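You operate a simulated robot arm through the tools that you are given. There is no shell and no other tool. Be economical: measure what you need, move in short steps, check, and stop when the job is done.

You are at the controls of a simulated two-armed robot. One attempt, no reset.

Task
Hold the white jug on the long table steady with one hand and put the cell labelled "W2" from the island top before the rack in it with the other.

The check looks at the end state, three seconds after you hand in, the way a careful person would. Anything else that was tipped, shoved, dropped, spilled or broken makes it a failure.

Robot
Two 7-joint arms with three-finger grippers on one trunk, on a base that drives. Base frame: it is fixed to the floor where the robot stands at the start and does not move with it; the origin is under the middle of the robot, x ahead of it, y to its left, z up; the surface under the hand at the start is at about z = 900. Readings come in mm, degrees, newtons and seconds.
The left shoulder is at the start at [30, 124, 1008], the right one opposite. With the tool pointing down near the work surface each hand reaches from about 100 to 800 mm from the robot's upright axis, wherever it stands, measured 20 degrees to its own side. Places, roughly: white jug [-2000, -1250, 1000]. Payload 2.2 kg a hand.
The TCP of each hand is the grasp point between the finger pads, 28 mm short of the fingertips. In the tool frame z runs along the fingers and y along their closing line. Largest opening 102 mm; the body of the gripper starts 71 mm behind the TCP.
Orientation is that of the tool frame in the base frame, as [roll, pitch, yaw] about the fixed x, y, z axes, in that order (R = Rz(yaw) Ry(pitch) Rx(roll)). With the fingers straight down and closing along the base's y, the tool's x points along the base's -x, its y along +y and its z along -z.

Tools
- The arms move only by the tool apply_moves. It takes "left_moves", "right_moves" or both (then of equal length, played together; a hand with none holds still); each is a list of rows, each a list of 7 numbers: the closure, from 0 (fully open) to 1 (shut), then the shift along the base's x, y, z in mm, then the turn, a rotation vector about the base's x, y, z in degrees. In form: [[grip, tx, ty, tz, ax, ay, az], ...]. A call has 1 to 20 rows; each row shifts and turns the commanded pose from where the row before left it. Rows are played at 5 a second. More than 50 mm and 8.6 degrees between two rows, or a gripper value outside its range, and nothing of the call is played. A pose out of reach is approached as far as the arm can. The call stops where the force on the tool passes 40 N (or 10 N more than at its start, if that is more) or the arm is blocked; 0.2 s more then pass. Each finger halts on what it meets, pressing with about 23 N; the grip force reading is that of the motor and also rises with nothing between the fingers. The clock runs only during rows and for 0.2 s after the last one: add rows that do not move to give the fingers time. The reply holds the time, the measured pose of the TCP, the force on the tool along the base axes, the opening and the grip force, in the units named above and with some noise, with the torque about the TCP (base axes, N m) and any sound that the robot's microphone picked up.
- Cameras (640 x 400 px; columns grow to the right, rows downward): "scene" is now at [40.3, 23.3, 1718.8]; the picture's right is [0.30, -0.95, 0.00], its down [-0.77, -0.24, -0.59] and it looks along [0.56, 0.18, -0.81] (base axes); focal length 270 px, centre (320, 200). "left" rides on the left gripper at [72, 38, -86] in its tool frame; the picture's right is [-0.46, 0.89, 0.00], its down [-0.60, -0.32, -0.73] and it looks along [-0.65, -0.34, 0.68] (tool axes); focal length 256 px, centre (320, 200). "right" rides on the right gripper at [69, 44, -86] in its tool frame; the picture's right is [-0.53, 0.85, 0.00], its down [-0.58, -0.36, -0.73] and it looks along [-0.62, -0.39, 0.68] (tool axes); focal length 256 px, centre (320, 200). There is no depth. A picture from a camera that has moved, and an enlarged one, comes with that camera's place and axes in the base frame and with its lens.
- capture(camera): a new picture of that camera. The clock stands still meanwhile.
- slide_trunk(by): slides the trunk up (or, below 0, down) by that many mm; the arms and the scene camera ride with it, the base frame stays. It gives what a move gives, with no picture.
- drive_base(legs): drives the robot by 1 to 6 legs, each [ahead, left, turn to the left] in mm, mm and degrees, along the robot's own axes; the way and the turn of a leg run together, so that a leg with both is an arc; at most 1500 mm and 180 degrees a leg. The arms and the cameras ride along, it lands a little off, and it stops where it bumps. It gives what a move gives.
- turn_head(pan, tilt): turns the head with the scene camera to pan (to the left, within 143 degrees either way) and tilt (down, from -29 to 69), counted from straight ahead of the robot. It gives what a move gives.
- zoom(camera, box): a new picture of the part [left, top, right, bottom] of that camera's present view, enlarged. The clock stands still meanwhile.
- job_done(): hands the job in; it is judged then, once.

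Go step by step. Nothing tells you exact positions but the pictures and the camera data: compare them with the known pose of the tool, close in by small moves and look again before you grip or let go. The budget is 120 turns and 88 pictures, counting those below and the enlarged ones. Unless the task says otherwise, let go and move clear before handing in, and close with one line.

The tools are called after "Call:" as name(argument=value, ...) on one line, values as JSON. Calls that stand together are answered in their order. apply_moves: Moves the arms, as the interface text tells. Its arguments: {"type":"object","properties":{"left_moves":{"type":"array"},"right_moves":{"type":"array"}},"required":[]} The other tools are called the same way: slide_trunk (by) slides the trunk up or down; drive_base (legs) drives the base; turn_head (pan, tilt) turns the head that bears the scene camera; capture (camera) takes a picture; zoom (camera, box) takes an enlarged picture of a part of a camera's view; job_done () hands the job in.

At the start:

```text
time: 0.0
left_position: [442.4, 423.0, 1133.1]
left_ee_rot: [179.9, 0.0, -180.0]
left_contact_force: [-0.8, -0.1, 0.3]
left_ft_torque: [-0.02, 0.0, -0.05]
left_gripper_width: 101.9
left_grip_force: 0.2
right_position: [418.0, -14.5, 1097.5]
right_ee_rot: [-180.0, 0.0, 180.0]
right_contact_force: [-1.1, -0.2, 0.3]
right_ft_torque: [-0.01, 0.0, 0.01]
right_gripper_width: 102.1
right_grip_force: 0.0
trunk travel left (down, up): [-250.0, 290.0]
robot x, y, heading: [2.4, -0.4, -0.3]
head pan, tilt: [17.6, 54.0]
```

scene: 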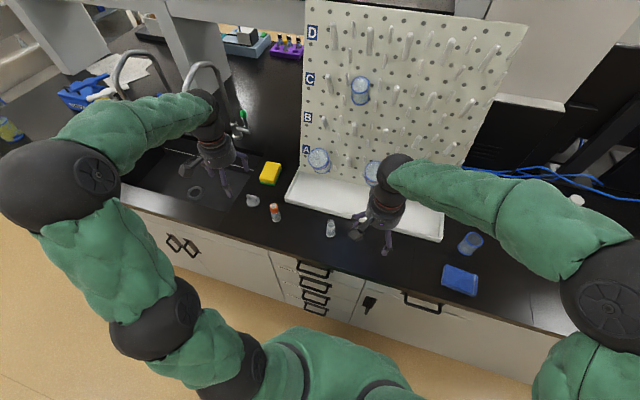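
right: 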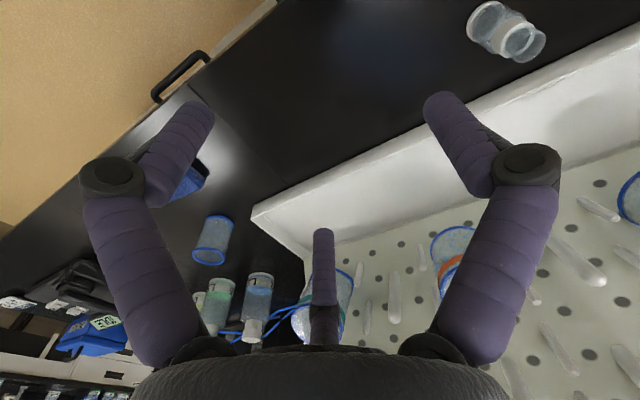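
left: 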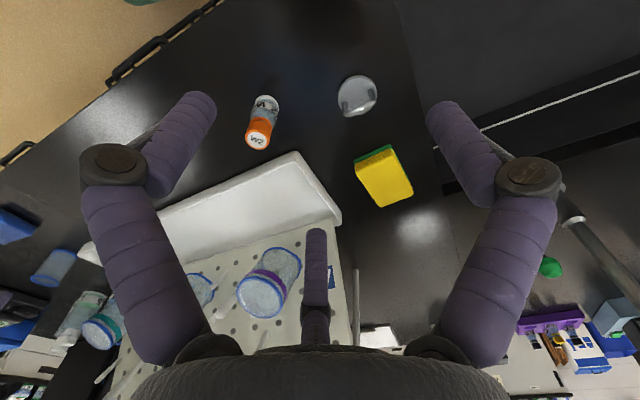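

I see an orange-topped vial with a label before the rack, and other small items. I'll zoom in to identify "W2" first.

Call:
zoom(camera="left", box=[200, 60, 420, 200])

Call:
zoom(camera="scene", box=[220, 150, 500, 310])

```text
2.86 times, centred on (310, 130) of left
camera zoom: at [370.0, 462.5, 1220.5], right [0.46, 0.89, 0.0], down [0.6, -0.32, 0.73], along [0.65, -0.34, -0.68], focal length 731 px, centre (349, 400)
```

zoom: 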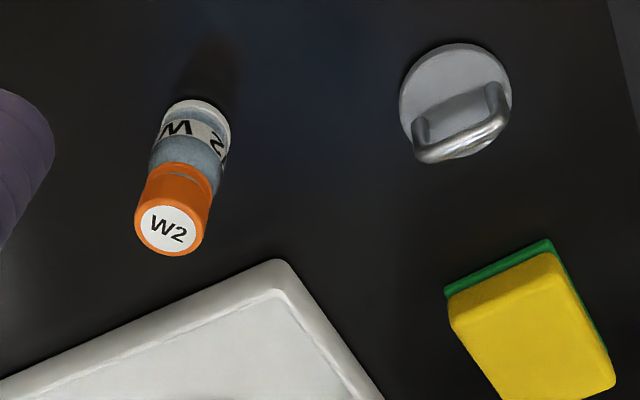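

```text
2.29 times, centred on (360, 230) of scene
camera zoom: at [40.3, 23.3, 1718.8], right [0.3, -0.95, 0.0], down [-0.77, -0.24, -0.59], along [0.56, 0.18, -0.81], focal length 616 px, centre (229, 131)
```

zoom: 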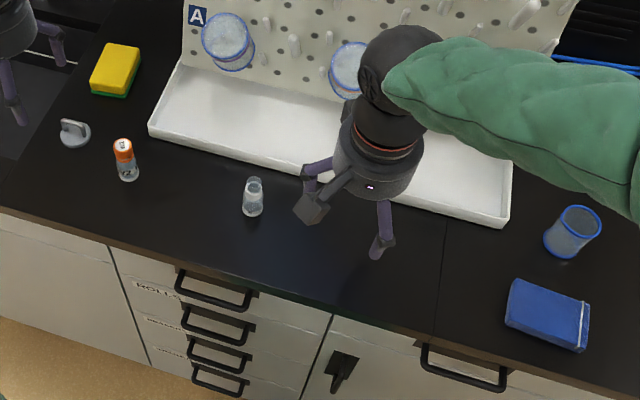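

W2 is the orange-capped vial at about [477, 328], roughly 85 mm tall. I'll move the left hand above it.

Call:
apply_moves(left_moves=[[0.2, 11.5, -31.5, -10, 0, 0, 0], [0.3, 11.5, -31.5, -20, 0, 0, 0], [0.3, 11.5, -31.5, -20, 0, 0, 0], [0.3, 0, 0, -20, 0, 0, 0], [0.3, 0, 0, 0, 0, 0, 0]])

Call:
capture(camera="left")

Call:
zoom(camera="scene", box=[180, 100, 400, 240])

```text
time: 1.2
left_position: [476.6, 327.9, 1064.6]
left_ee_rot: [179.9, 0.0, -180.0]
left_contact_force: [0.6, 0.2, 0.2]
left_ft_torque: [0.01, 0.0, -0.01]
left_gripper_width: 71.6
left_grip_force: 0.1
right_position: [417.8, -16.1, 1098.1]
right_ee_rot: [179.9, 0.1, -180.0]
right_contact_force: [0.0, 0.0, 0.7]
right_ft_torque: [0.02, -0.01, -0.02]
right_gripper_width: 102.0
right_grip_force: 0.1
trunk travel left (down, up): [-250.0, 290.0]
robot x, y, heading: [1.8, 1.2, -0.2]
head pan, tilt: [17.6, 54.0]
```

```text
82 pictures are left
camera left: at [403.9, 367.3, 1150.8], right [0.46, 0.89, 0.0], down [0.6, -0.32, 0.73], along [0.65, -0.34, -0.68], focal length 256 px, centre (320, 200)
```

left: 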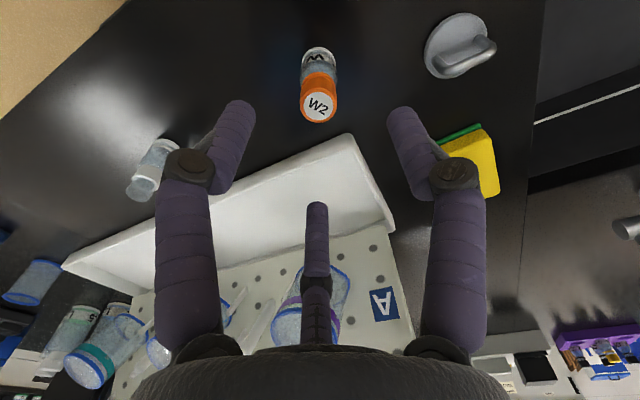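

```text
2.86 times, centred on (290, 170) of scene
camera zoom: at [40.3, 22.6, 1718.8], right [0.3, -0.95, 0.0], down [-0.77, -0.24, -0.59], along [0.56, 0.18, -0.81], focal length 771 px, centre (406, 286)
```

zoom: 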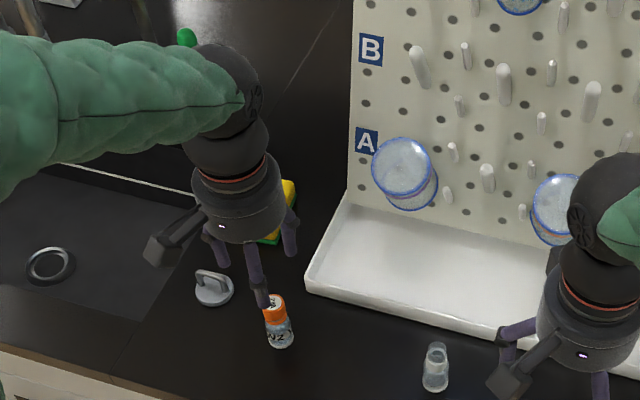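

Cap is right below the TCP at [477, 328]. Descend around it.

Call:
apply_moves(left_moves=[[0.3, 0, 0, -30, 0, 0, 0], [0.3, 0, 0, -30, 0, 0, 0], [0.3, 0, 0, -25, 0, 0, 0], [0.3, 0, 0, -18, 0, 0, 0], [0.3, 0, 0, 0, 0, 0, 0]])

Call:
capture(camera="left")

```text
time: 2.4
left_position: [476.8, 329.9, 959.8]
left_ee_rot: [-179.9, 0.0, -180.0]
left_contact_force: [-0.4, -0.2, 0.6]
left_ft_torque: [-0.01, -0.03, -0.02]
left_gripper_width: 71.3
left_grip_force: 0.0
right_position: [416.4, -15.0, 1097.1]
right_ee_rot: [179.9, 0.0, -179.9]
right_contact_force: [0.7, -0.2, -0.2]
right_ft_torque: [0.04, -0.05, -0.01]
right_gripper_width: 102.2
right_grip_force: 0.0
trunk travel left (down, up): [-250.0, 290.0]
robot x, y, heading: [1.1, 0.3, -0.1]
head pan, tilt: [17.6, 54.0]
```

```text
80 pictures are left
camera left: at [404.0, 368.2, 1047.0], right [0.46, 0.89, 0.0], down [0.6, -0.32, 0.73], along [0.65, -0.34, -0.68], focal length 256 px, centre (320, 200)
```

left: 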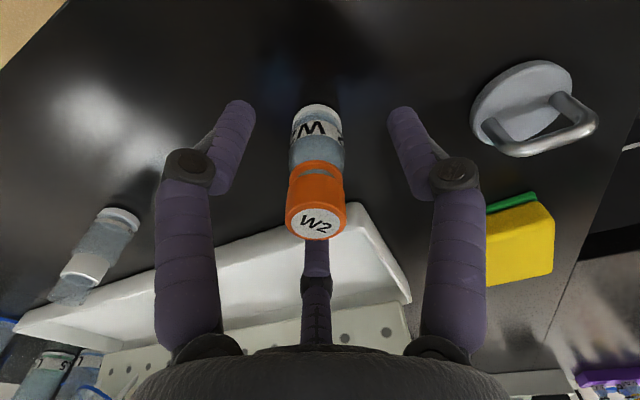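

The vial sits centrally between the fingers. Close and lift a little.

Call:
apply_moves(left_moves=[[0.5, 0, 0, 0, 0, 0, 0], [0.7, 0, 0, 0, 0, 0, 0], [1, 0, 0, 0, 0, 0, 0], [1, 0, 0, 0, 0, 0, 0], [1, 0, 0, 0, 0, 0, 0], [1, 0, 0, 10, 0, 0, 0], [1, 0, 0, 20, 0, 0, 0]])

Call:
capture(camera="left")

```text
time: 4.0
left_position: [477.4, 327.8, 991.6]
left_ee_rot: [180.0, 0.0, -180.0]
left_contact_force: [-0.8, 0.0, -0.9]
left_ft_torque: [0.0, -0.03, 0.0]
left_gripper_width: 28.5
left_grip_force: 23.1
right_position: [417.5, -15.0, 1097.2]
right_ee_rot: [-180.0, 0.0, -180.0]
right_contact_force: [0.1, 0.8, 0.3]
right_ft_torque: [0.02, -0.02, 0.05]
right_gripper_width: 102.0
right_grip_force: 0.0
trunk travel left (down, up): [-250.0, 290.0]
robot x, y, heading: [-0.8, 1.1, 0.2]
head pan, tilt: [17.6, 54.0]
```

```text
79 pictures are left
camera left: at [404.3, 367.7, 1078.1], right [0.46, 0.89, 0.0], down [0.6, -0.32, 0.73], along [0.65, -0.34, -0.68], focal length 256 px, centre (320, 200)
```

left: 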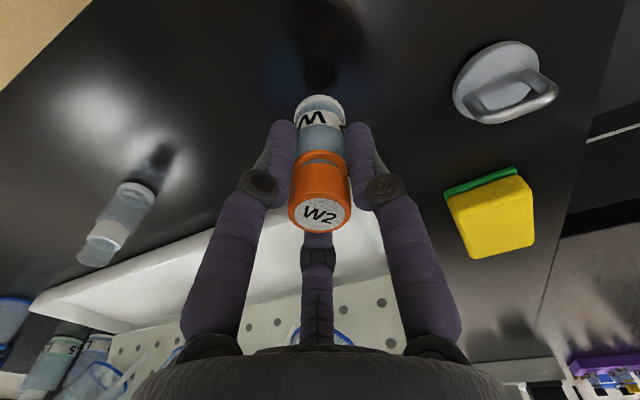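

The vial is gripped (28 mm). Lift high and draw both arms in for driving, then look around behind.

Call:
apply_moves(left_moves=[[1, 0, 0, 40, 0, 0, 0], [1, 0, 0, 40, 0, 0, 0], [1, 0, 0, 40, 0, 0, 0], [1, -30, 0, 30, 0, 0, 0], [1, -40, 0, 0, 0, 0, 0], [1, -40, 0, 0, 0, 0, 0], [1, -40, 0, 0, 0, 0, 0]], right_moves=[[0, 0, 0, 40, 0, 0, 0], [0, 0, 0, 40, 0, 0, 0], [0, -30, -30, 0, 0, 0, 0], [0, -30, -40, 0, 0, 0, 0], [0, -30, -40, 0, 0, 0, 0], [0, -20, -40, 0, 0, 0, 0], [0, 0, -40, 0, 0, 0, 0]])

Call:
turn_head(pan=-140, tilt=15)

Call:
capture(camera="scene")

Call:
turn_head(pan=-80, tilt=25)

Call:
capture(camera="scene")

Call:
turn_head(pan=140, tilt=25)

Call:
capture(camera="scene")

```text
time: 5.6
left_position: [325.9, 328.3, 1142.1]
left_ee_rot: [-180.0, 0.0, -180.0]
left_contact_force: [-0.5, -0.2, 0.0]
left_ft_torque: [0.0, -0.05, 0.0]
left_gripper_width: 28.2
left_grip_force: 22.9
right_position: [306.0, -206.6, 1176.7]
right_ee_rot: [179.9, 0.0, 180.0]
right_contact_force: [0.3, 0.1, -0.2]
right_ft_torque: [-0.01, -0.06, -0.02]
right_gripper_width: 102.2
right_grip_force: 0.0
trunk travel left (down, up): [-250.0, 290.0]
robot x, y, heading: [-1.2, 1.5, 0.0]
head pan, tilt: [17.6, 54.0]
```

```text
time: 8.0
left_position: [326.2, 328.4, 1141.3]
left_ee_rot: [180.0, 0.0, -180.0]
left_contact_force: [0.1, -0.3, -0.7]
left_ft_torque: [-0.03, 0.01, 0.01]
left_gripper_width: 28.2
left_grip_force: 22.9
right_position: [307.5, -203.8, 1177.0]
right_ee_rot: [180.0, 0.0, 180.0]
right_contact_force: [0.2, 1.3, 0.1]
right_ft_torque: [-0.01, 0.02, 0.0]
right_gripper_width: 101.9
right_grip_force: 0.1
trunk travel left (down, up): [-250.0, 290.0]
robot x, y, heading: [1.6, 1.3, 0.1]
head pan, tilt: [-140.0, 15.0]
```

```text
78 pictures are left
camera scene: at [-101.0, -59.0, 1777.7], right [-0.64, 0.77, 0.0], down [0.2, 0.17, -0.97], along [-0.74, -0.62, -0.26], focal length 270 px, centre (320, 200)
```

scene: 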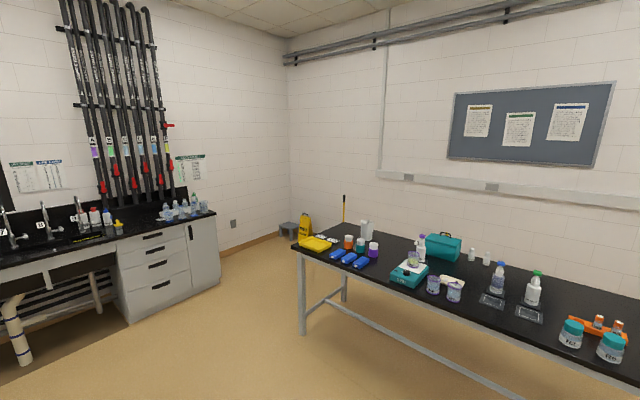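

```text
time: 9.3
left_position: [325.9, 329.2, 1139.8]
left_ee_rot: [180.0, 0.0, 180.0]
left_contact_force: [-0.1, 0.0, -0.8]
left_ft_torque: [-0.01, 0.0, 0.05]
left_gripper_width: 28.5
left_grip_force: 23.1
right_position: [308.3, -204.0, 1177.0]
right_ee_rot: [179.9, 0.0, 180.0]
right_contact_force: [-0.7, -0.3, -0.3]
right_ft_torque: [0.01, 0.03, 0.02]
right_gripper_width: 101.8
right_grip_force: 0.0
trunk travel left (down, up): [-250.0, 290.0]
robot x, y, heading: [1.3, 0.9, 0.1]
head pan, tilt: [-80.0, 25.0]
```

```text
77 pictures are left
camera scene: at [-13.6, -89.7, 1761.5], right [-0.98, -0.17, 0.0], down [-0.07, 0.42, -0.91], along [0.16, -0.89, -0.42], focal length 270 px, centre (320, 200)
```

scene: 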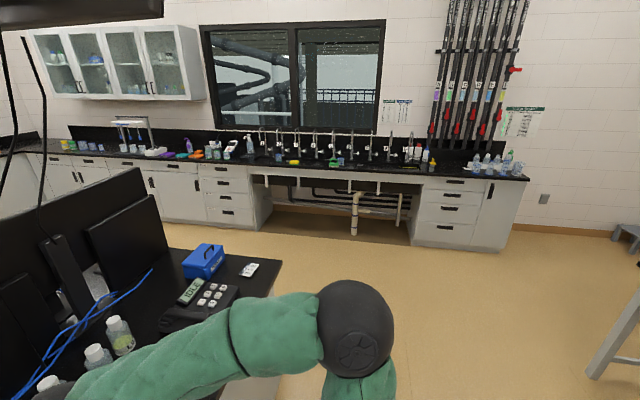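

```text
time: 12.5
left_position: [327.5, 329.7, 1141.1]
left_ee_rot: [180.0, 0.0, 180.0]
left_contact_force: [-0.3, 0.0, -0.6]
left_ft_torque: [0.02, -0.01, 0.03]
left_gripper_width: 28.2
left_grip_force: 22.8
right_position: [307.6, -205.4, 1177.1]
right_ee_rot: [179.9, -0.1, -180.0]
right_contact_force: [0.0, 0.2, 0.0]
right_ft_torque: [0.02, 0.0, 0.01]
right_gripper_width: 102.1
right_grip_force: 0.0
trunk travel left (down, up): [-250.0, 290.0]
robot x, y, heading: [-1.5, -2.9, -0.2]
head pan, tilt: [140.0, 25.0]
```

```text
76 pictures are left
camera scene: at [-100.1, 60.3, 1761.5], right [0.64, 0.77, 0.0], down [0.32, -0.27, -0.91], along [-0.69, 0.58, -0.42], focal length 270 px, centre (320, 200)
```

scene: 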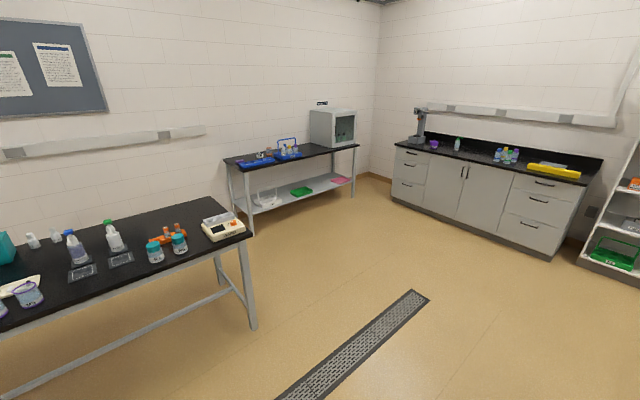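

The white jug appears to be at the left far end of the long table, behind me. Take a closer look there.

Call:
turn_head(pan=-140, tilt=20)

Call:
zoom(camera="scene", box=[290, 150, 490, 275])

```text
time: 16.4
left_position: [327.9, 329.0, 1140.0]
left_ee_rot: [180.0, 0.0, 180.0]
left_contact_force: [-0.5, -0.4, -0.5]
left_ft_torque: [0.01, -0.01, 0.01]
left_gripper_width: 28.3
left_grip_force: 23.4
right_position: [307.3, -205.1, 1175.9]
right_ee_rot: [179.8, 0.1, 179.9]
right_contact_force: [0.4, -0.7, 0.3]
right_ft_torque: [0.0, 0.02, 0.01]
right_gripper_width: 101.7
right_grip_force: 0.0
trunk travel left (down, up): [-250.0, 290.0]
robot x, y, heading: [0.6, 3.7, -0.2]
head pan, tilt: [-140.0, 20.0]
```

```text
3.20 times, centred on (390, 212) of scene
camera zoom: at [-100.8, -58.8, 1769.6], right [-0.64, 0.77, 0.0], down [0.26, 0.22, -0.94], along [-0.72, -0.6, -0.34], focal length 863 px, centre (96, 160)
```

zoom: 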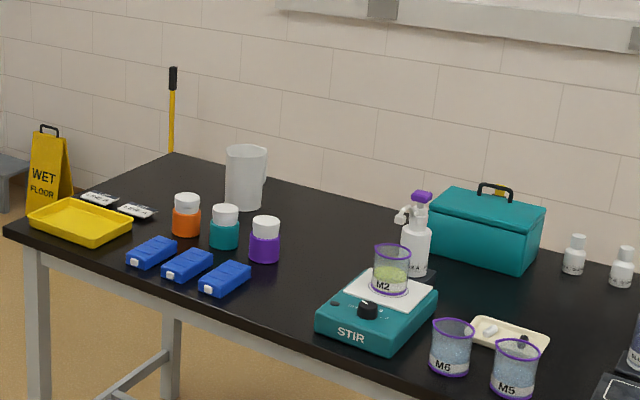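

The jug stands at about [-1925, -1080], easiest reached from the table's far-right end (edge y≈-1445). I'll back off, go round to that end and face +y.

Call:
drive_base(legs=[[-500, 0, 0], [0, -1400, 0], [0, -500, 0], [0, 0, 90], [0, 1350, 0]])

Call:
turn_head(pan=0, tilt=35)

Call:
capture(camera="scene")

```text
time: 38.5
left_position: [-2176.7, -1545.3, 1141.3]
left_ee_rot: [180.0, 0.0, -90.8]
left_contact_force: [-0.6, -0.9, -0.3]
left_ft_torque: [0.0, -0.02, 0.01]
left_gripper_width: 28.3
left_grip_force: 23.2
right_position: [-1643.1, -1572.1, 1176.8]
right_ee_rot: [-180.0, 0.0, -90.9]
right_contact_force: [-0.8, 0.3, 0.9]
right_ft_torque: [0.0, 0.0, -0.04]
right_gripper_width: 102.1
right_grip_force: 0.1
trunk travel left (down, up): [-250.0, 290.0]
robot x, y, heading: [-1850.7, -1876.7, 89.0]
head pan, tilt: [-140.0, 20.0]
```

```text
time: 40.8
left_position: [-2175.8, -1545.5, 1141.8]
left_ee_rot: [180.0, 0.0, -90.8]
left_contact_force: [-0.7, 0.0, 0.2]
left_ft_torque: [0.0, 0.03, 0.0]
left_gripper_width: 28.2
left_grip_force: 23.2
right_position: [-1642.1, -1572.5, 1176.8]
right_ee_rot: [180.0, 0.0, -90.8]
right_contact_force: [-0.3, 0.0, 0.0]
right_ft_torque: [-0.02, -0.01, 0.0]
right_gripper_width: 102.1
right_grip_force: 0.0
trunk travel left (down, up): [-250.0, 290.0]
robot x, y, heading: [-1852.1, -1877.7, 89.1]
head pan, tilt: [0.0, 35.0]
```

```text
74 pictures are left
camera scene: at [-1850.5, -1817.4, 1745.8], right [1.0, -0.01, 0.0], down [-0.01, -0.57, -0.82], along [0.01, 0.82, -0.57], focal length 270 px, centre (320, 200)
```

scene: 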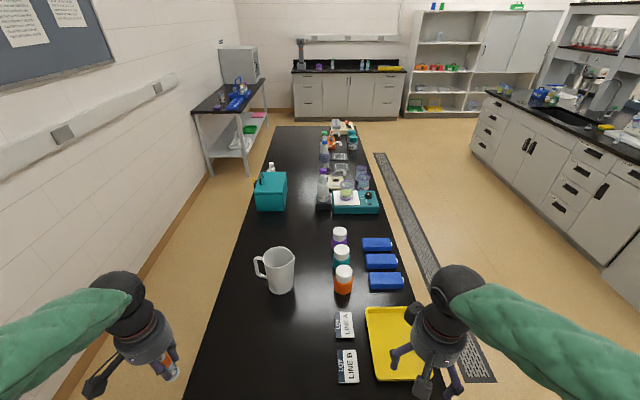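

Arrived well; the jug stands ahead with its handle to the left (-x). Closer look.

Call:
zoom(camera="scene", box=[200, 220, 420, 360])

```text
2.86 times, centred on (310, 290) of scene
camera zoom: at [-1850.5, -1817.4, 1745.8], right [1.0, -0.01, 0.0], down [-0.01, -0.57, -0.82], along [0.01, 0.82, -0.57], focal length 771 px, centre (349, -57)
```

zoom: 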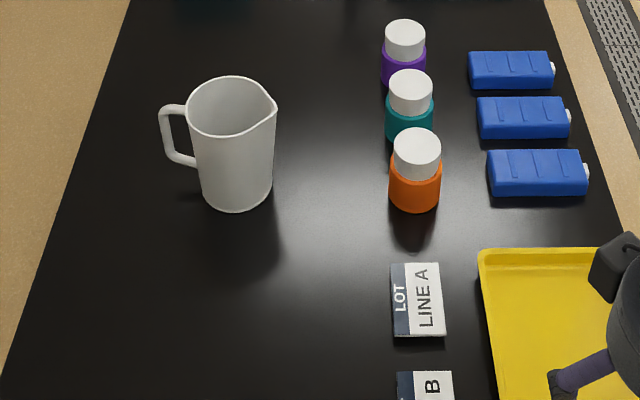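

Jug centre ≈ [-1987, -1156], rim z≈1045, Ø≈105; handle bar at x≈-2068 on the left. Best is the left hand on the handle and the right hand with the vial, so I'll stand the vial on the clear table area and swap hands. First step a bit closer.

Call:
drive_base(legs=[[70, 100, 1]])

Call:
turn_head(pan=0, tilt=50)

Call:
capture(camera="scene")

```text
time: 42.0
left_position: [-2282.7, -1479.4, 1139.8]
left_ee_rot: [-179.9, -0.2, -89.9]
left_contact_force: [-0.2, -0.4, -0.4]
left_ft_torque: [-0.04, -0.01, 0.02]
left_gripper_width: 28.4
left_grip_force: 22.5
right_position: [-1749.5, -1497.8, 1176.4]
right_ee_rot: [179.9, -0.1, -89.8]
right_contact_force: [-0.8, 1.0, -0.8]
right_ft_torque: [-0.05, -0.01, -0.04]
right_gripper_width: 102.1
right_grip_force: 0.1
trunk travel left (down, up): [-250.0, 290.0]
robot x, y, heading: [-1950.9, -1804.8, 90.3]
head pan, tilt: [0.0, 35.0]
```

```text
time: 42.8
left_position: [-2282.2, -1480.0, 1141.0]
left_ee_rot: [-179.9, 0.0, -89.8]
left_contact_force: [0.8, -0.7, -0.8]
left_ft_torque: [0.01, -0.03, -0.02]
left_gripper_width: 28.0
left_grip_force: 23.1
right_position: [-1747.3, -1498.7, 1176.8]
right_ee_rot: [179.9, 0.1, -89.7]
right_contact_force: [0.7, 0.9, 0.2]
right_ft_torque: [-0.02, 0.0, 0.0]
right_gripper_width: 102.2
right_grip_force: 0.2
trunk travel left (down, up): [-250.0, 290.0]
robot x, y, heading: [-1951.8, -1805.2, 90.2]
head pan, tilt: [0.0, 50.0]
```

```text
72 pictures are left
camera scene: at [-1951.0, -1758.2, 1724.1], right [1.0, 0.0, 0.0], down [0.0, -0.77, -0.64], along [0.0, 0.64, -0.77], focal length 270 px, centre (320, 200)
```

scene: 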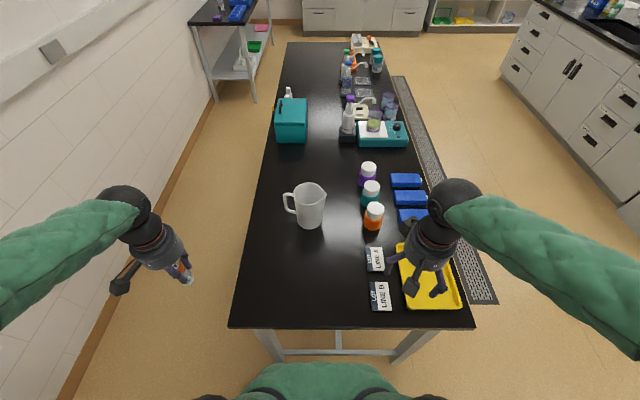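

Zoom for precise jug position from the new stand.

Call:
zoom(camera="scene", box=[240, 150, 400, 250])

```text
4.00 times, centred on (320, 200) of scene
camera zoom: at [-1951.0, -1758.2, 1724.1], right [1.0, 0.0, 0.0], down [0.0, -0.77, -0.64], along [0.0, 0.64, -0.77], focal length 1079 px, centre (320, 200)
```

zoom: 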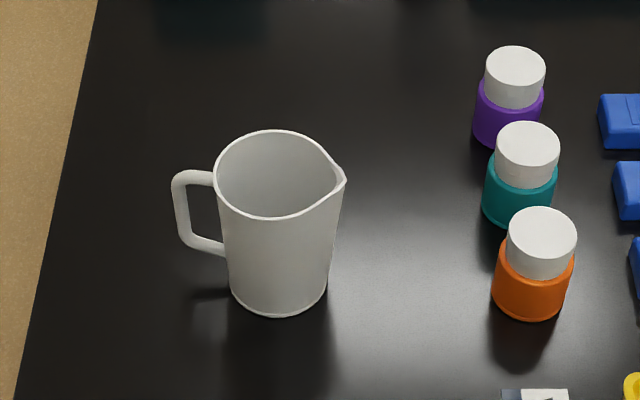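

Now carry the vial to the clear area at about [-1960, -1400] and lower it close to the table.

Call:
apply_moves(left_moves=[[1, 46, 11.4, 0, 0, 0, 0], [1, 46, 11.4, 0, 0, 0, 0], [1, 46, 11.4, 0, 0, 0, 0], [1, 46, 11.4, -20, 0, 0, 0], [1, 46, 11.4, -20, 0, 0, 0], [1, 46, 11.4, -30, 0, 0, 0], [1, 46, 11.4, -30, 0, 0, 0], [1, 0, 0, -30, 0, 0, 0], [1, 0, 0, -20, 0, 0, 0], [1, 0, 0, -15, 0, 0, 0], [1, 0, 0, 0, 0, 0, 0]])

Call:
capture(camera="left")

Call:
capture(camera="scene")

```text
refused: row 4 steps farther than a row can; nothing moved
```

```text
70 pictures are left
camera left: at [-2319.2, -1551.9, 1227.4], right [-0.89, 0.46, 0.0], down [0.31, 0.61, 0.73], along [0.34, 0.65, -0.68], focal length 256 px, centre (320, 200)
```

left: 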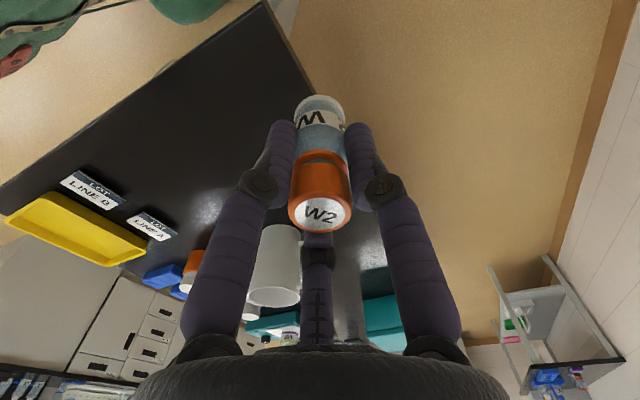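

```text
69 pictures are left
camera scene: at [-1951.0, -1758.2, 1724.1], right [1.0, 0.0, 0.0], down [0.0, -0.77, -0.64], along [0.0, 0.64, -0.77], focal length 270 px, centre (320, 200)
```

scene: 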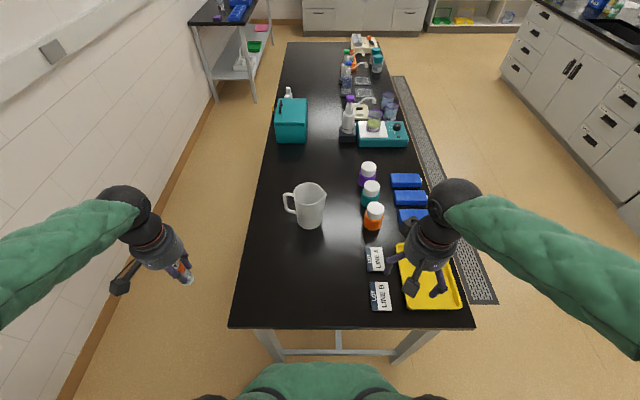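

A row was slightly too long; separate the lateral and downward motion.

Call:
apply_moves(left_moves=[[1, 46, 11.4, 0, 0, 0, 0], [1, 46, 11.4, 0, 0, 0, 0], [1, 46, 11.4, 0, 0, 0, 0], [1, 46, 11.4, 0, 0, 0, 0], [1, 46, 11.4, 0, 0, 0, 0], [1, 46, 11.4, 0, 0, 0, 0], [1, 46, 11.4, 0, 0, 0, 0], [1, 0, 0, -40, 0, 0, 0], [1, 0, 0, -40, 0, 0, 0], [1, 0, 0, -40, 0, 0, 0], [1, 0, 0, -30, 0, 0, 0], [1, 0, 0, -15, 0, 0, 0], [1, 0, 0, 0, 0, 0, 0]])

Call:
capture(camera="left")

Call:
capture(camera="scene")

```text
time: 45.6
left_position: [-1959.5, -1400.3, 975.2]
left_ee_rot: [-180.0, 0.1, -89.8]
left_contact_force: [0.6, 0.0, -0.4]
left_ft_torque: [-0.02, -0.01, -0.01]
left_gripper_width: 28.3
left_grip_force: 22.8
right_position: [-1747.4, -1499.3, 1176.9]
right_ee_rot: [179.9, 0.0, -89.8]
right_contact_force: [0.1, 1.0, -0.5]
right_ft_torque: [-0.02, -0.01, -0.03]
right_gripper_width: 102.2
right_grip_force: 0.1
trunk travel left (down, up): [-250.0, 290.0]
robot x, y, heading: [-1953.9, -1805.7, 90.2]
head pan, tilt: [0.0, 50.0]
```

```text
68 pictures are left
camera left: at [-1997.2, -1471.6, 1062.2], right [-0.89, 0.46, 0.0], down [0.31, 0.61, 0.73], along [0.34, 0.65, -0.68], focal length 256 px, centre (320, 200)
```

left: 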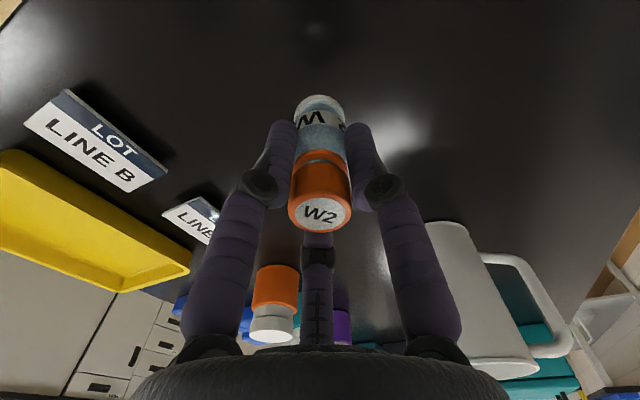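

```text
67 pictures are left
camera scene: at [-1951.3, -1758.0, 1724.0], right [1.0, 0.0, 0.0], down [0.0, -0.77, -0.64], along [0.0, 0.64, -0.77], focal length 270 px, centre (320, 200)
```

scene: 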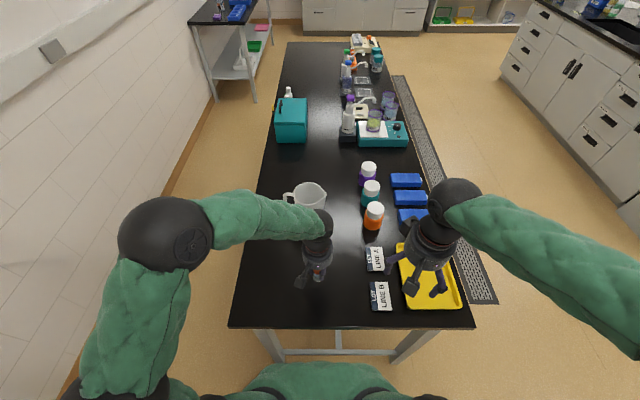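

Lower gently in small steps to the table.

Call:
apply_moves(left_moves=[[1, 0, 0, -5, 0, 0, 0], [1, 0, 0, -4, 0, 0, 0], [1, 0, 0, -3, 0, 0, 0], [1, 0, 0, -2, 0, 0, 0], [1, 0, 0, 0, 0, 0, 0]])

Call:
zoom(camera="left", box=[220, 20, 420, 145])

```text
time: 46.8
left_position: [-1959.9, -1403.0, 962.1]
left_ee_rot: [180.0, 0.0, -89.7]
left_contact_force: [0.3, -0.7, 0.0]
left_ft_torque: [0.01, 0.0, 0.01]
left_gripper_width: 28.6
left_grip_force: 23.3
right_position: [-1748.4, -1497.9, 1176.8]
right_ee_rot: [179.9, -0.1, -89.8]
right_contact_force: [0.3, 0.2, -0.3]
right_ft_torque: [0.01, -0.03, 0.0]
right_gripper_width: 101.9
right_grip_force: 0.0
trunk travel left (down, up): [-250.0, 290.0]
robot x, y, heading: [-1951.7, -1802.2, 90.2]
head pan, tilt: [0.0, 50.0]
```

```text
3.20 times, centred on (320, 82) of left
camera zoom: at [-1997.6, -1471.7, 1048.3], right [-0.89, 0.46, 0.0], down [0.31, 0.61, 0.73], along [0.34, 0.65, -0.68], focal length 819 px, centre (320, 576)
```

zoom: 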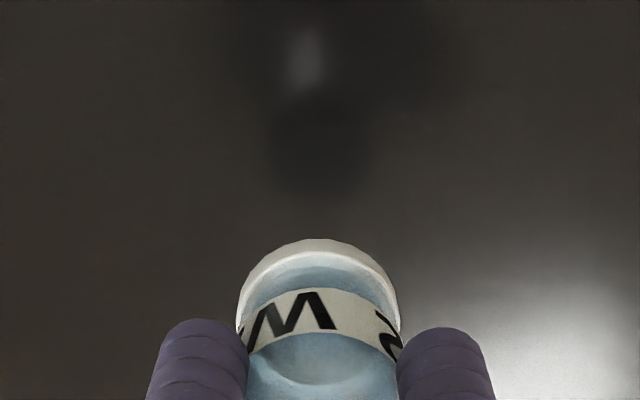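

Not touching yet. Continue in fine steps.

Call:
apply_moves(left_moves=[[1, 0, 0, -2, 0, 0, 0], [1, 0, 0, -2, 0, 0, 0], [1, 0, 0, -2, 0, 0, 0], [1, 0, 0, -2, 0, 0, 0], [1, 0, 0, 0, 0, 0, 0]])

Call:
zoom(camera="scene", box=[240, 220, 400, 320])

```text
time: 48.0
left_position: [-1960.8, -1401.2, 953.4]
left_ee_rot: [-180.0, 0.0, -89.8]
left_contact_force: [-1.0, 0.1, -0.7]
left_ft_torque: [-0.01, 0.03, 0.01]
left_gripper_width: 28.6
left_grip_force: 23.1
right_position: [-1747.8, -1498.1, 1177.0]
right_ee_rot: [179.9, -0.1, -89.8]
right_contact_force: [-0.2, -0.1, 0.7]
right_ft_torque: [0.01, -0.02, -0.01]
right_gripper_width: 101.8
right_grip_force: 0.1
trunk travel left (down, up): [-250.0, 290.0]
robot x, y, heading: [-1950.2, -1803.1, 90.2]
head pan, tilt: [0.0, 50.0]
```

```text
4.00 times, centred on (320, 270) of scene
camera zoom: at [-1951.4, -1757.9, 1724.0], right [1.0, 0.0, 0.0], down [0.0, -0.77, -0.64], along [0.0, 0.64, -0.77], focal length 1079 px, centre (320, -80)
```

zoom: 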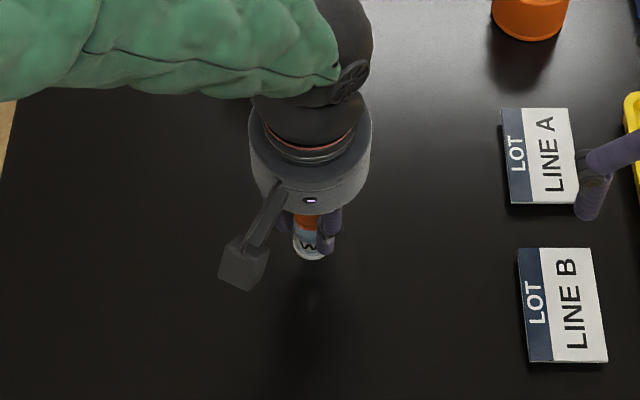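

The table is lower than 900; keep lowering in small steps.

Call:
apply_moves(left_moves=[[1, 0, 0, -2, 0, 0, 0], [1, 0, 0, -2, 0, 0, 0], [1, 0, 0, -2, 0, 0, 0], [1, 0, 0, -2, 0, 0, 0], [1, 0, 0, -2, 0, 0, 0], [1, 0, 0, 0, 0, 0, 0]])

Call:
zoom(camera="left", box=[220, 20, 420, 145])

```text
time: 49.4
left_position: [-1959.1, -1401.9, 944.3]
left_ee_rot: [-180.0, 0.0, -89.8]
left_contact_force: [-0.6, 0.2, -0.5]
left_ft_torque: [0.01, 0.02, -0.02]
left_gripper_width: 28.5
left_grip_force: 23.1
right_position: [-1749.6, -1498.1, 1175.9]
right_ee_rot: [179.8, 0.0, -89.9]
right_contact_force: [-0.2, -0.1, -0.1]
right_ft_torque: [-0.02, 0.01, -0.03]
right_gripper_width: 101.8
right_grip_force: 0.1
trunk travel left (down, up): [-250.0, 290.0]
robot x, y, heading: [-1949.7, -1807.1, 90.2]
head pan, tilt: [0.0, 50.0]
```

```text
3.20 times, centred on (320, 82) of left
camera zoom: at [-1997.5, -1472.1, 1030.0], right [-0.89, 0.46, 0.0], down [0.31, 0.61, 0.73], along [0.34, 0.65, -0.68], focal length 819 px, centre (320, 576)
```

zoom: 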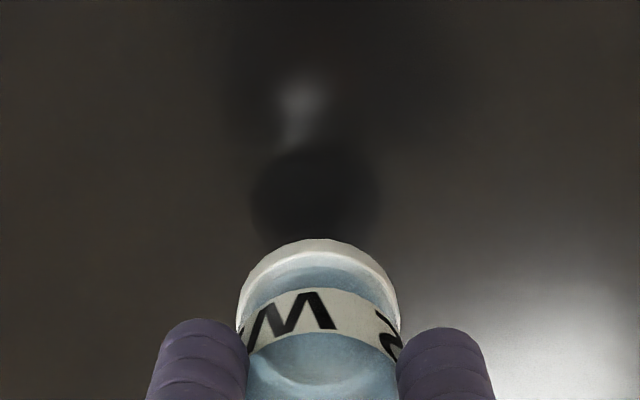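

Call:
apply_moves(left_moves=[[1, 0, 0, -3, 0, 0, 0], [1, 0, 0, -3, 0, 0, 0], [1, 0, 0, -3, 0, 0, 0], [1, 0, 0, -3, 0, 0, 0], [1, 0, 0, -3, 0, 0, 0], [1, 0, 0, 0, 0, 0, 0]])

Call:
zoom(camera="left", box=[220, 20, 420, 145])

```text
time: 50.8
left_position: [-1960.4, -1400.2, 930.2]
left_ee_rot: [179.9, 0.0, -89.8]
left_contact_force: [0.0, -0.4, 0.4]
left_ft_torque: [-0.03, -0.02, -0.02]
left_gripper_width: 28.3
left_grip_force: 22.6
right_position: [-1747.4, -1496.5, 1176.3]
right_ee_rot: [179.9, 0.0, -89.7]
right_contact_force: [-0.3, -0.1, 0.6]
right_ft_torque: [0.01, 0.0, 0.04]
right_gripper_width: 102.0
right_grip_force: 0.0
trunk travel left (down, up): [-250.0, 290.0]
robot x, y, heading: [-1948.7, -1805.6, 90.0]
head pan, tilt: [0.0, 50.0]
```

```text
3.20 times, centred on (320, 82) of left
camera zoom: at [-1997.5, -1471.7, 1015.2], right [-0.89, 0.46, 0.0], down [0.31, 0.61, 0.73], along [0.34, 0.65, -0.68], focal length 819 px, centre (320, 576)
```

zoom: 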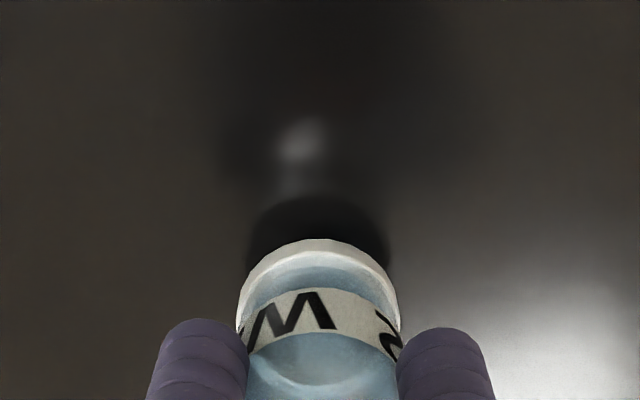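

About 10 mm left by the shadow. Continue finely.

Call:
apply_moves(left_moves=[[1, 0, 0, -3, 0, 0, 0], [1, 0, 0, -3, 0, 0, 0], [1, 0, 0, -2, 0, 0, 0], [1, 0, 0, 0, 0, 0, 0]])

Call:
apply_moves(left_moves=[[1, 0, 0, -1, 0, 0, 0], [1, 0, 0, -1, 0, 0, 0], [1, 0, 0, 0, 0, 0, 0]])

Call:
zoom(camera="left", box=[220, 20, 420, 145])

```text
time: 51.8
left_position: [-1960.2, -1400.6, 921.7]
left_ee_rot: [-180.0, 0.0, -89.8]
left_contact_force: [0.0, -0.6, -0.4]
left_ft_torque: [-0.02, 0.02, 0.01]
left_gripper_width: 28.5
left_grip_force: 23.5
right_position: [-1747.3, -1496.7, 1177.8]
right_ee_rot: [179.9, -0.2, -89.7]
right_contact_force: [0.5, -0.4, -0.2]
right_ft_torque: [-0.01, 0.01, 0.01]
right_gripper_width: 101.7
right_grip_force: 0.0
trunk travel left (down, up): [-250.0, 290.0]
robot x, y, heading: [-1951.0, -1805.0, 90.0]
head pan, tilt: [0.0, 50.0]
```

```text
time: 52.6
left_position: [-1960.4, -1400.8, 919.9]
left_ee_rot: [-179.9, 0.2, -89.7]
left_contact_force: [-1.6, -1.0, 18.9]
left_ft_torque: [-0.07, 0.16, -0.04]
left_gripper_width: 28.5
left_grip_force: 23.4
right_position: [-1749.6, -1498.8, 1176.9]
right_ee_rot: [-180.0, 0.0, -89.7]
right_contact_force: [0.7, 0.4, -1.0]
right_ft_torque: [0.0, -0.05, -0.01]
right_gripper_width: 102.1
right_grip_force: 0.1
trunk travel left (down, up): [-250.0, 290.0]
robot x, y, heading: [-1951.9, -1804.4, 90.3]
head pan, tilt: [0.0, 50.0]
```

```text
3.20 times, centred on (320, 82) of left
camera zoom: at [-1997.5, -1472.0, 1006.3], right [-0.89, 0.46, 0.0], down [0.31, 0.6, 0.73], along [0.34, 0.65, -0.68], focal length 819 px, centre (320, 576)
```

zoom: 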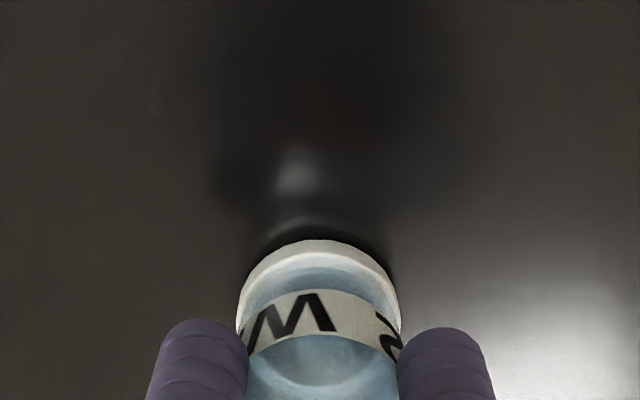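

Vial is on the table (contact at TCP z≈920, so the table is ≈860). Release and rise.

Call:
apply_moves(left_moves=[[1, 0, 0, 1, 0, 0, 0], [0.65, 0, 0, 0, 0, 0, 0], [0.5, 0, 0, 0, 0, 0, 0], [0.4, 0, 0, 0, 0, 0, 0], [0.4, 0, 0, 0, 0, 0, 0]])

Call:
capture(camera="left")

```text
time: 53.8
left_position: [-1959.0, -1400.5, 920.2]
left_ee_rot: [180.0, 0.0, -89.9]
left_contact_force: [0.5, 0.9, 0.3]
left_ft_torque: [0.01, 0.01, 0.0]
left_gripper_width: 61.2
left_grip_force: 0.0
right_position: [-1748.0, -1497.3, 1177.8]
right_ee_rot: [179.9, -0.1, -89.8]
right_contact_force: [-0.1, 0.8, -0.4]
right_ft_torque: [0.0, -0.01, 0.0]
right_gripper_width: 101.9
right_grip_force: 0.0
trunk travel left (down, up): [-250.0, 290.0]
robot x, y, heading: [-1956.1, -1808.3, 90.1]
head pan, tilt: [0.0, 50.0]
```

```text
61 pictures are left
camera left: at [-1997.5, -1471.9, 1006.3], right [-0.89, 0.46, 0.0], down [0.31, 0.61, 0.73], along [0.34, 0.65, -0.68], focal length 256 px, centre (320, 200)
```

left: 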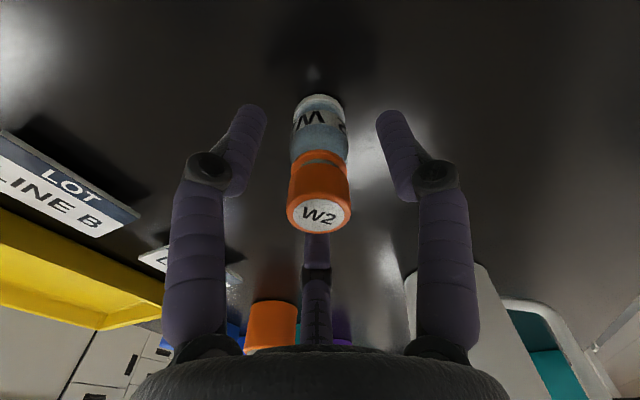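

Vial stands free. Raise the left hand, and turn it so it closes along y and tilts toward +x, ready for the handle (jug recomputed: centre [-1990,-1137], rim z≈1011, handle bar x≈-2077, z 920–1000).

Call:
apply_moves(left_moves=[[0.4, 0, 0, 45, 0, 0, 0], [0.4, 0, 0, 45, 0, 0, 0], [0.4, 0, 0, 45, 0, 0, 0], [0.4, 0, 0, 45, 0, 0, 0], [0.4, -20, 8, 0, 0, 0, -8.2], [0.4, -20, 8, 0, 0, 0, -8.2], [0.4, -20, 8, 0, 0, 0, -8.2], [0.4, -20, 8, 0, 0, 0, -8.2], [0.4, -20, 8, 0, 0, 0, -8.2], [0.4, -20, 8, 0, 0, 0, -8.2], [0.4, -20, 8, 0, 0, 0, -8.2], [0.4, -20, 8, 0, 0, 0, -8.2], [0.4, -20, 8, 0, 0, 0, -8.2], [0.4, -20, 8, 0, 0, 0, -8.2], [0.4, -20, 8, 0, 0, 0, -8.2], [0.4, 0, 0, 0, 0, -8.5, 0], [0.4, 0, 0, 0, 0, -8.5, 0], [0.4, 0, 0, 0, 0, -8.5, 0], [0.4, 0, 0, 0, 0, -8.5, 0], [0.4, 0, 0, 0, 0, 0, 0]])

Call:
capture(camera="scene")

Call:
capture(camera="left")

```text
time: 58.0
left_position: [-2180.0, -1314.4, 1100.0]
left_ee_rot: [-180.0, 34.2, 180.0]
left_contact_force: [0.8, -0.6, -1.0]
left_ft_torque: [0.02, -0.04, 0.0]
left_gripper_width: 61.3
left_grip_force: 0.1
right_position: [-1748.6, -1497.4, 1176.4]
right_ee_rot: [179.9, 0.0, -89.7]
right_contact_force: [0.0, -0.4, 0.5]
right_ft_torque: [0.0, 0.04, -0.02]
right_gripper_width: 102.1
right_grip_force: 0.0
trunk travel left (down, up): [-250.0, 290.0]
robot x, y, heading: [-1951.7, -1807.2, 89.9]
head pan, tilt: [0.0, 50.0]
```

```text
60 pictures are left
camera scene: at [-1950.9, -1758.3, 1724.0], right [1.0, 0.0, 0.0], down [0.0, -0.77, -0.64], along [0.0, 0.64, -0.77], focal length 270 px, centre (320, 200)
```

scene: 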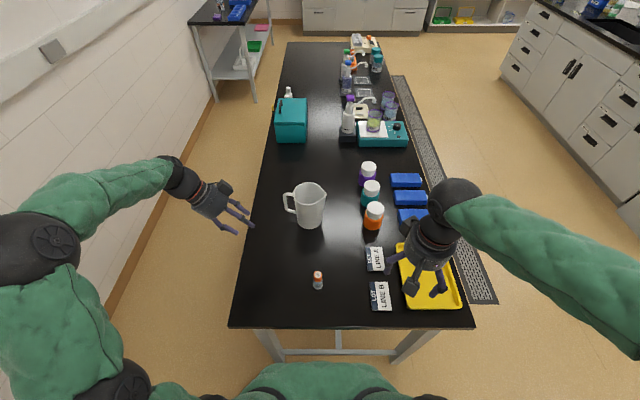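

```text
59 pictures are left
camera left: at [-2287.7, -1273.7, 1131.2], right [0.39, 0.89, 0.26], down [0.09, -0.32, 0.94], along [0.92, -0.34, -0.2], focal length 256 px, centre (320, 200)
```

left: 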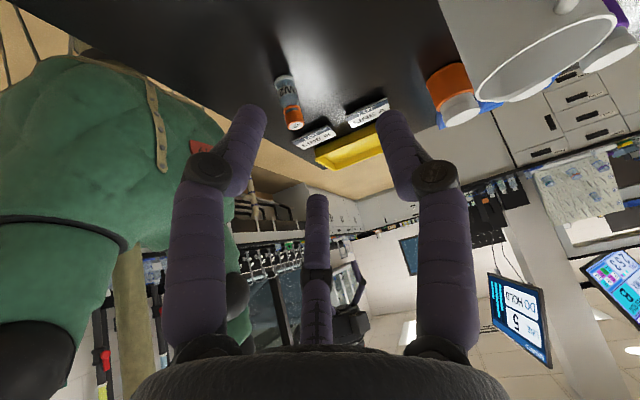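

Now bring the right hand above the vial at [-1960, -1400].

Call:
apply_moves(right_moves=[[0.2, -42, 19.5, 0, 0, 0, 0], [0.3, -42, 19.5, 0, 0, 0, 0], [0.3, -42, 19.5, 0, 0, 0, 0], [0.3, -42, 19.5, 0, 0, 0, 0], [0.3, -43, 19.5, 0, 0, 0, 0], [0.3, 0, 0, -40, 0, 0, 0], [0.3, 0, 0, -40, 0, 0, 0], [0.3, 0, 0, -40, 0, 0, 0], [0.3, 0, 0, -30, 0, 0, 0], [0.3, 0, 0, 0, 0, 0, 0]])

Call:
capture(camera="right")

```text
time: 60.2
left_position: [-2180.0, -1312.9, 1099.6]
left_ee_rot: [-180.0, 34.0, 179.9]
left_contact_force: [0.1, -0.1, 0.1]
left_ft_torque: [-0.01, -0.01, 0.02]
left_gripper_width: 61.4
left_grip_force: 0.0
right_position: [-1958.1, -1399.8, 1025.8]
right_ee_rot: [179.9, 0.0, -89.8]
right_contact_force: [0.1, 0.0, -0.2]
right_ft_torque: [0.03, 0.02, -0.03]
right_gripper_width: 71.4
right_grip_force: 0.0
trunk travel left (down, up): [-250.0, 290.0]
robot x, y, heading: [-1949.7, -1805.4, 90.4]
head pan, tilt: [0.0, 50.0]
```

```text
58 pictures are left
camera right: at [-2002.8, -1469.5, 1113.5], right [-0.85, 0.53, 0.0], down [0.36, 0.58, 0.73], along [0.39, 0.62, -0.68], focal length 256 px, centre (320, 200)
```

right: 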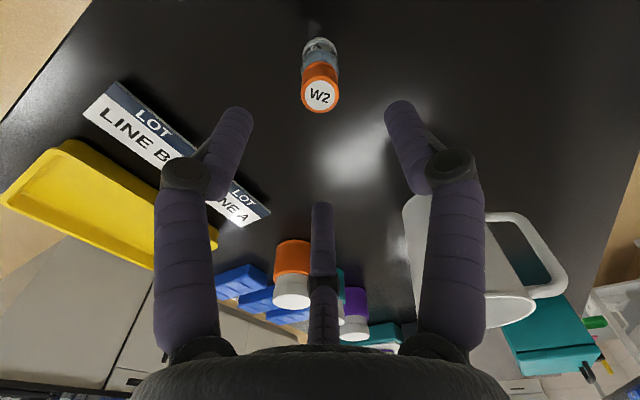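

Cap centre at ≈[-1961, -1404]. Descend and grip.

Call:
apply_moves(right_moves=[[0.3, -2, -3, -30, 0, 0, 0], [0.3, 0, 0, -30, 0, 0, 0], [0.3, 0, 0, -25, 0, 0, 0], [0.3, 0, 0, -15, 0, 0, 0], [0.3, 0, 0, 0, 0, 0, 0]])

Call:
capture(camera="right")

```text
time: 61.4
left_position: [-2178.9, -1314.4, 1100.0]
left_ee_rot: [180.0, 34.0, -180.0]
left_contact_force: [-0.4, 0.0, 0.1]
left_ft_torque: [0.01, 0.01, 0.01]
left_gripper_width: 61.1
left_grip_force: 0.1
right_position: [-1961.0, -1402.3, 926.4]
right_ee_rot: [179.8, 0.0, -89.8]
right_contact_force: [-1.0, 0.5, -0.7]
right_ft_torque: [0.0, -0.02, -0.01]
right_gripper_width: 71.2
right_grip_force: 0.1
trunk travel left (down, up): [-250.0, 290.0]
robot x, y, heading: [-1954.7, -1803.8, 90.1]
head pan, tilt: [0.0, 50.0]
```

```text
57 pictures are left
camera right: at [-2005.3, -1471.7, 1013.2], right [-0.85, 0.53, 0.0], down [0.36, 0.58, 0.73], along [0.39, 0.62, -0.68], focal length 256 px, centre (320, 200)
```

right: 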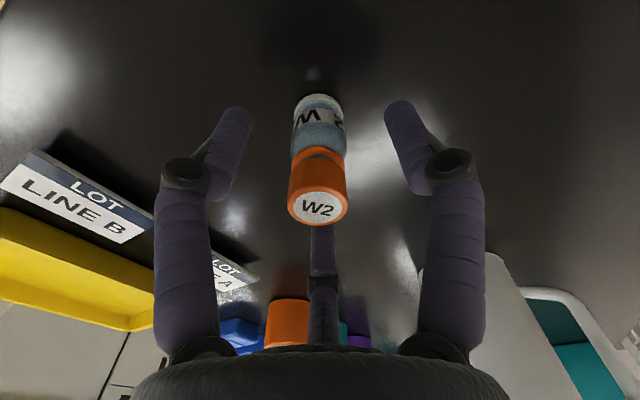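

Call:
apply_moves(right_moves=[[0.5, 0, 0, 0, 0, 0, 0], [0.7, 0, 0, 0, 0, 0, 0], [1, 0, 0, 0, 0, 0, 0], [1, 0, 0, 0, 0, 0, 0], [1, 0, 0, 0, 0, 0, 0], [1, 0, 0, 10, 0, 0, 0], [1, 0, 0, 40, 0, 0, 0], [1, 0, 0, 40, 0, 0, 0], [1, 0, 0, 40, 0, 0, 0], [1, 0, 0, 40, 0, 0, 0], [1, 0, 0, 40, 0, 0, 0], [1, 30, 0, 0, 0, 0, 0], [1, 40, 0, 0, 0, 0, 0], [1, 0, 0, 0, 0, 0, 0]])

Call:
zoom(camera="scene", box=[160, 130, 400, 280])

Call:
capture(camera="right")

```text
time: 64.4
left_position: [-2180.3, -1313.2, 1100.1]
left_ee_rot: [-179.9, 34.0, -179.7]
left_contact_force: [0.5, -0.2, -0.2]
left_ft_torque: [-0.02, -0.03, 0.02]
left_gripper_width: 61.1
left_grip_force: 0.1
right_position: [-1891.8, -1402.7, 1136.0]
right_ee_rot: [179.9, 0.0, -89.6]
right_contact_force: [1.2, -0.1, -0.1]
right_ft_torque: [-0.04, -0.03, 0.01]
right_gripper_width: 28.4
right_grip_force: 24.0
trunk travel left (down, up): [-250.0, 290.0]
robot x, y, heading: [-1955.3, -1806.3, 89.9]
head pan, tilt: [0.0, 50.0]
```

```text
2.67 times, centred on (280, 205) of scene
camera zoom: at [-1952.4, -1757.3, 1724.0], right [1.0, 0.0, 0.0], down [0.0, -0.77, -0.64], along [0.0, 0.64, -0.77], focal length 719 px, centre (427, 187)
```

zoom: 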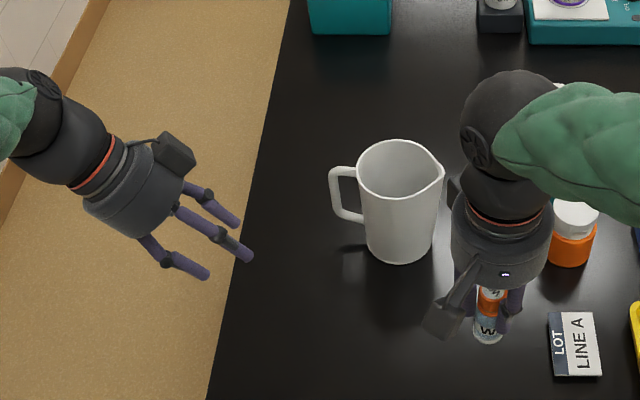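

```text
55 pictures are left
camera right: at [-1936.0, -1471.6, 1223.4], right [-0.85, 0.53, 0.0], down [0.36, 0.58, 0.73], along [0.39, 0.62, -0.68], focal length 256 px, centre (320, 200)
```

right: 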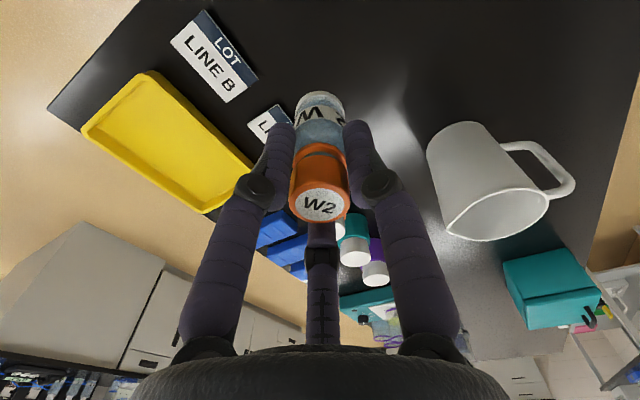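

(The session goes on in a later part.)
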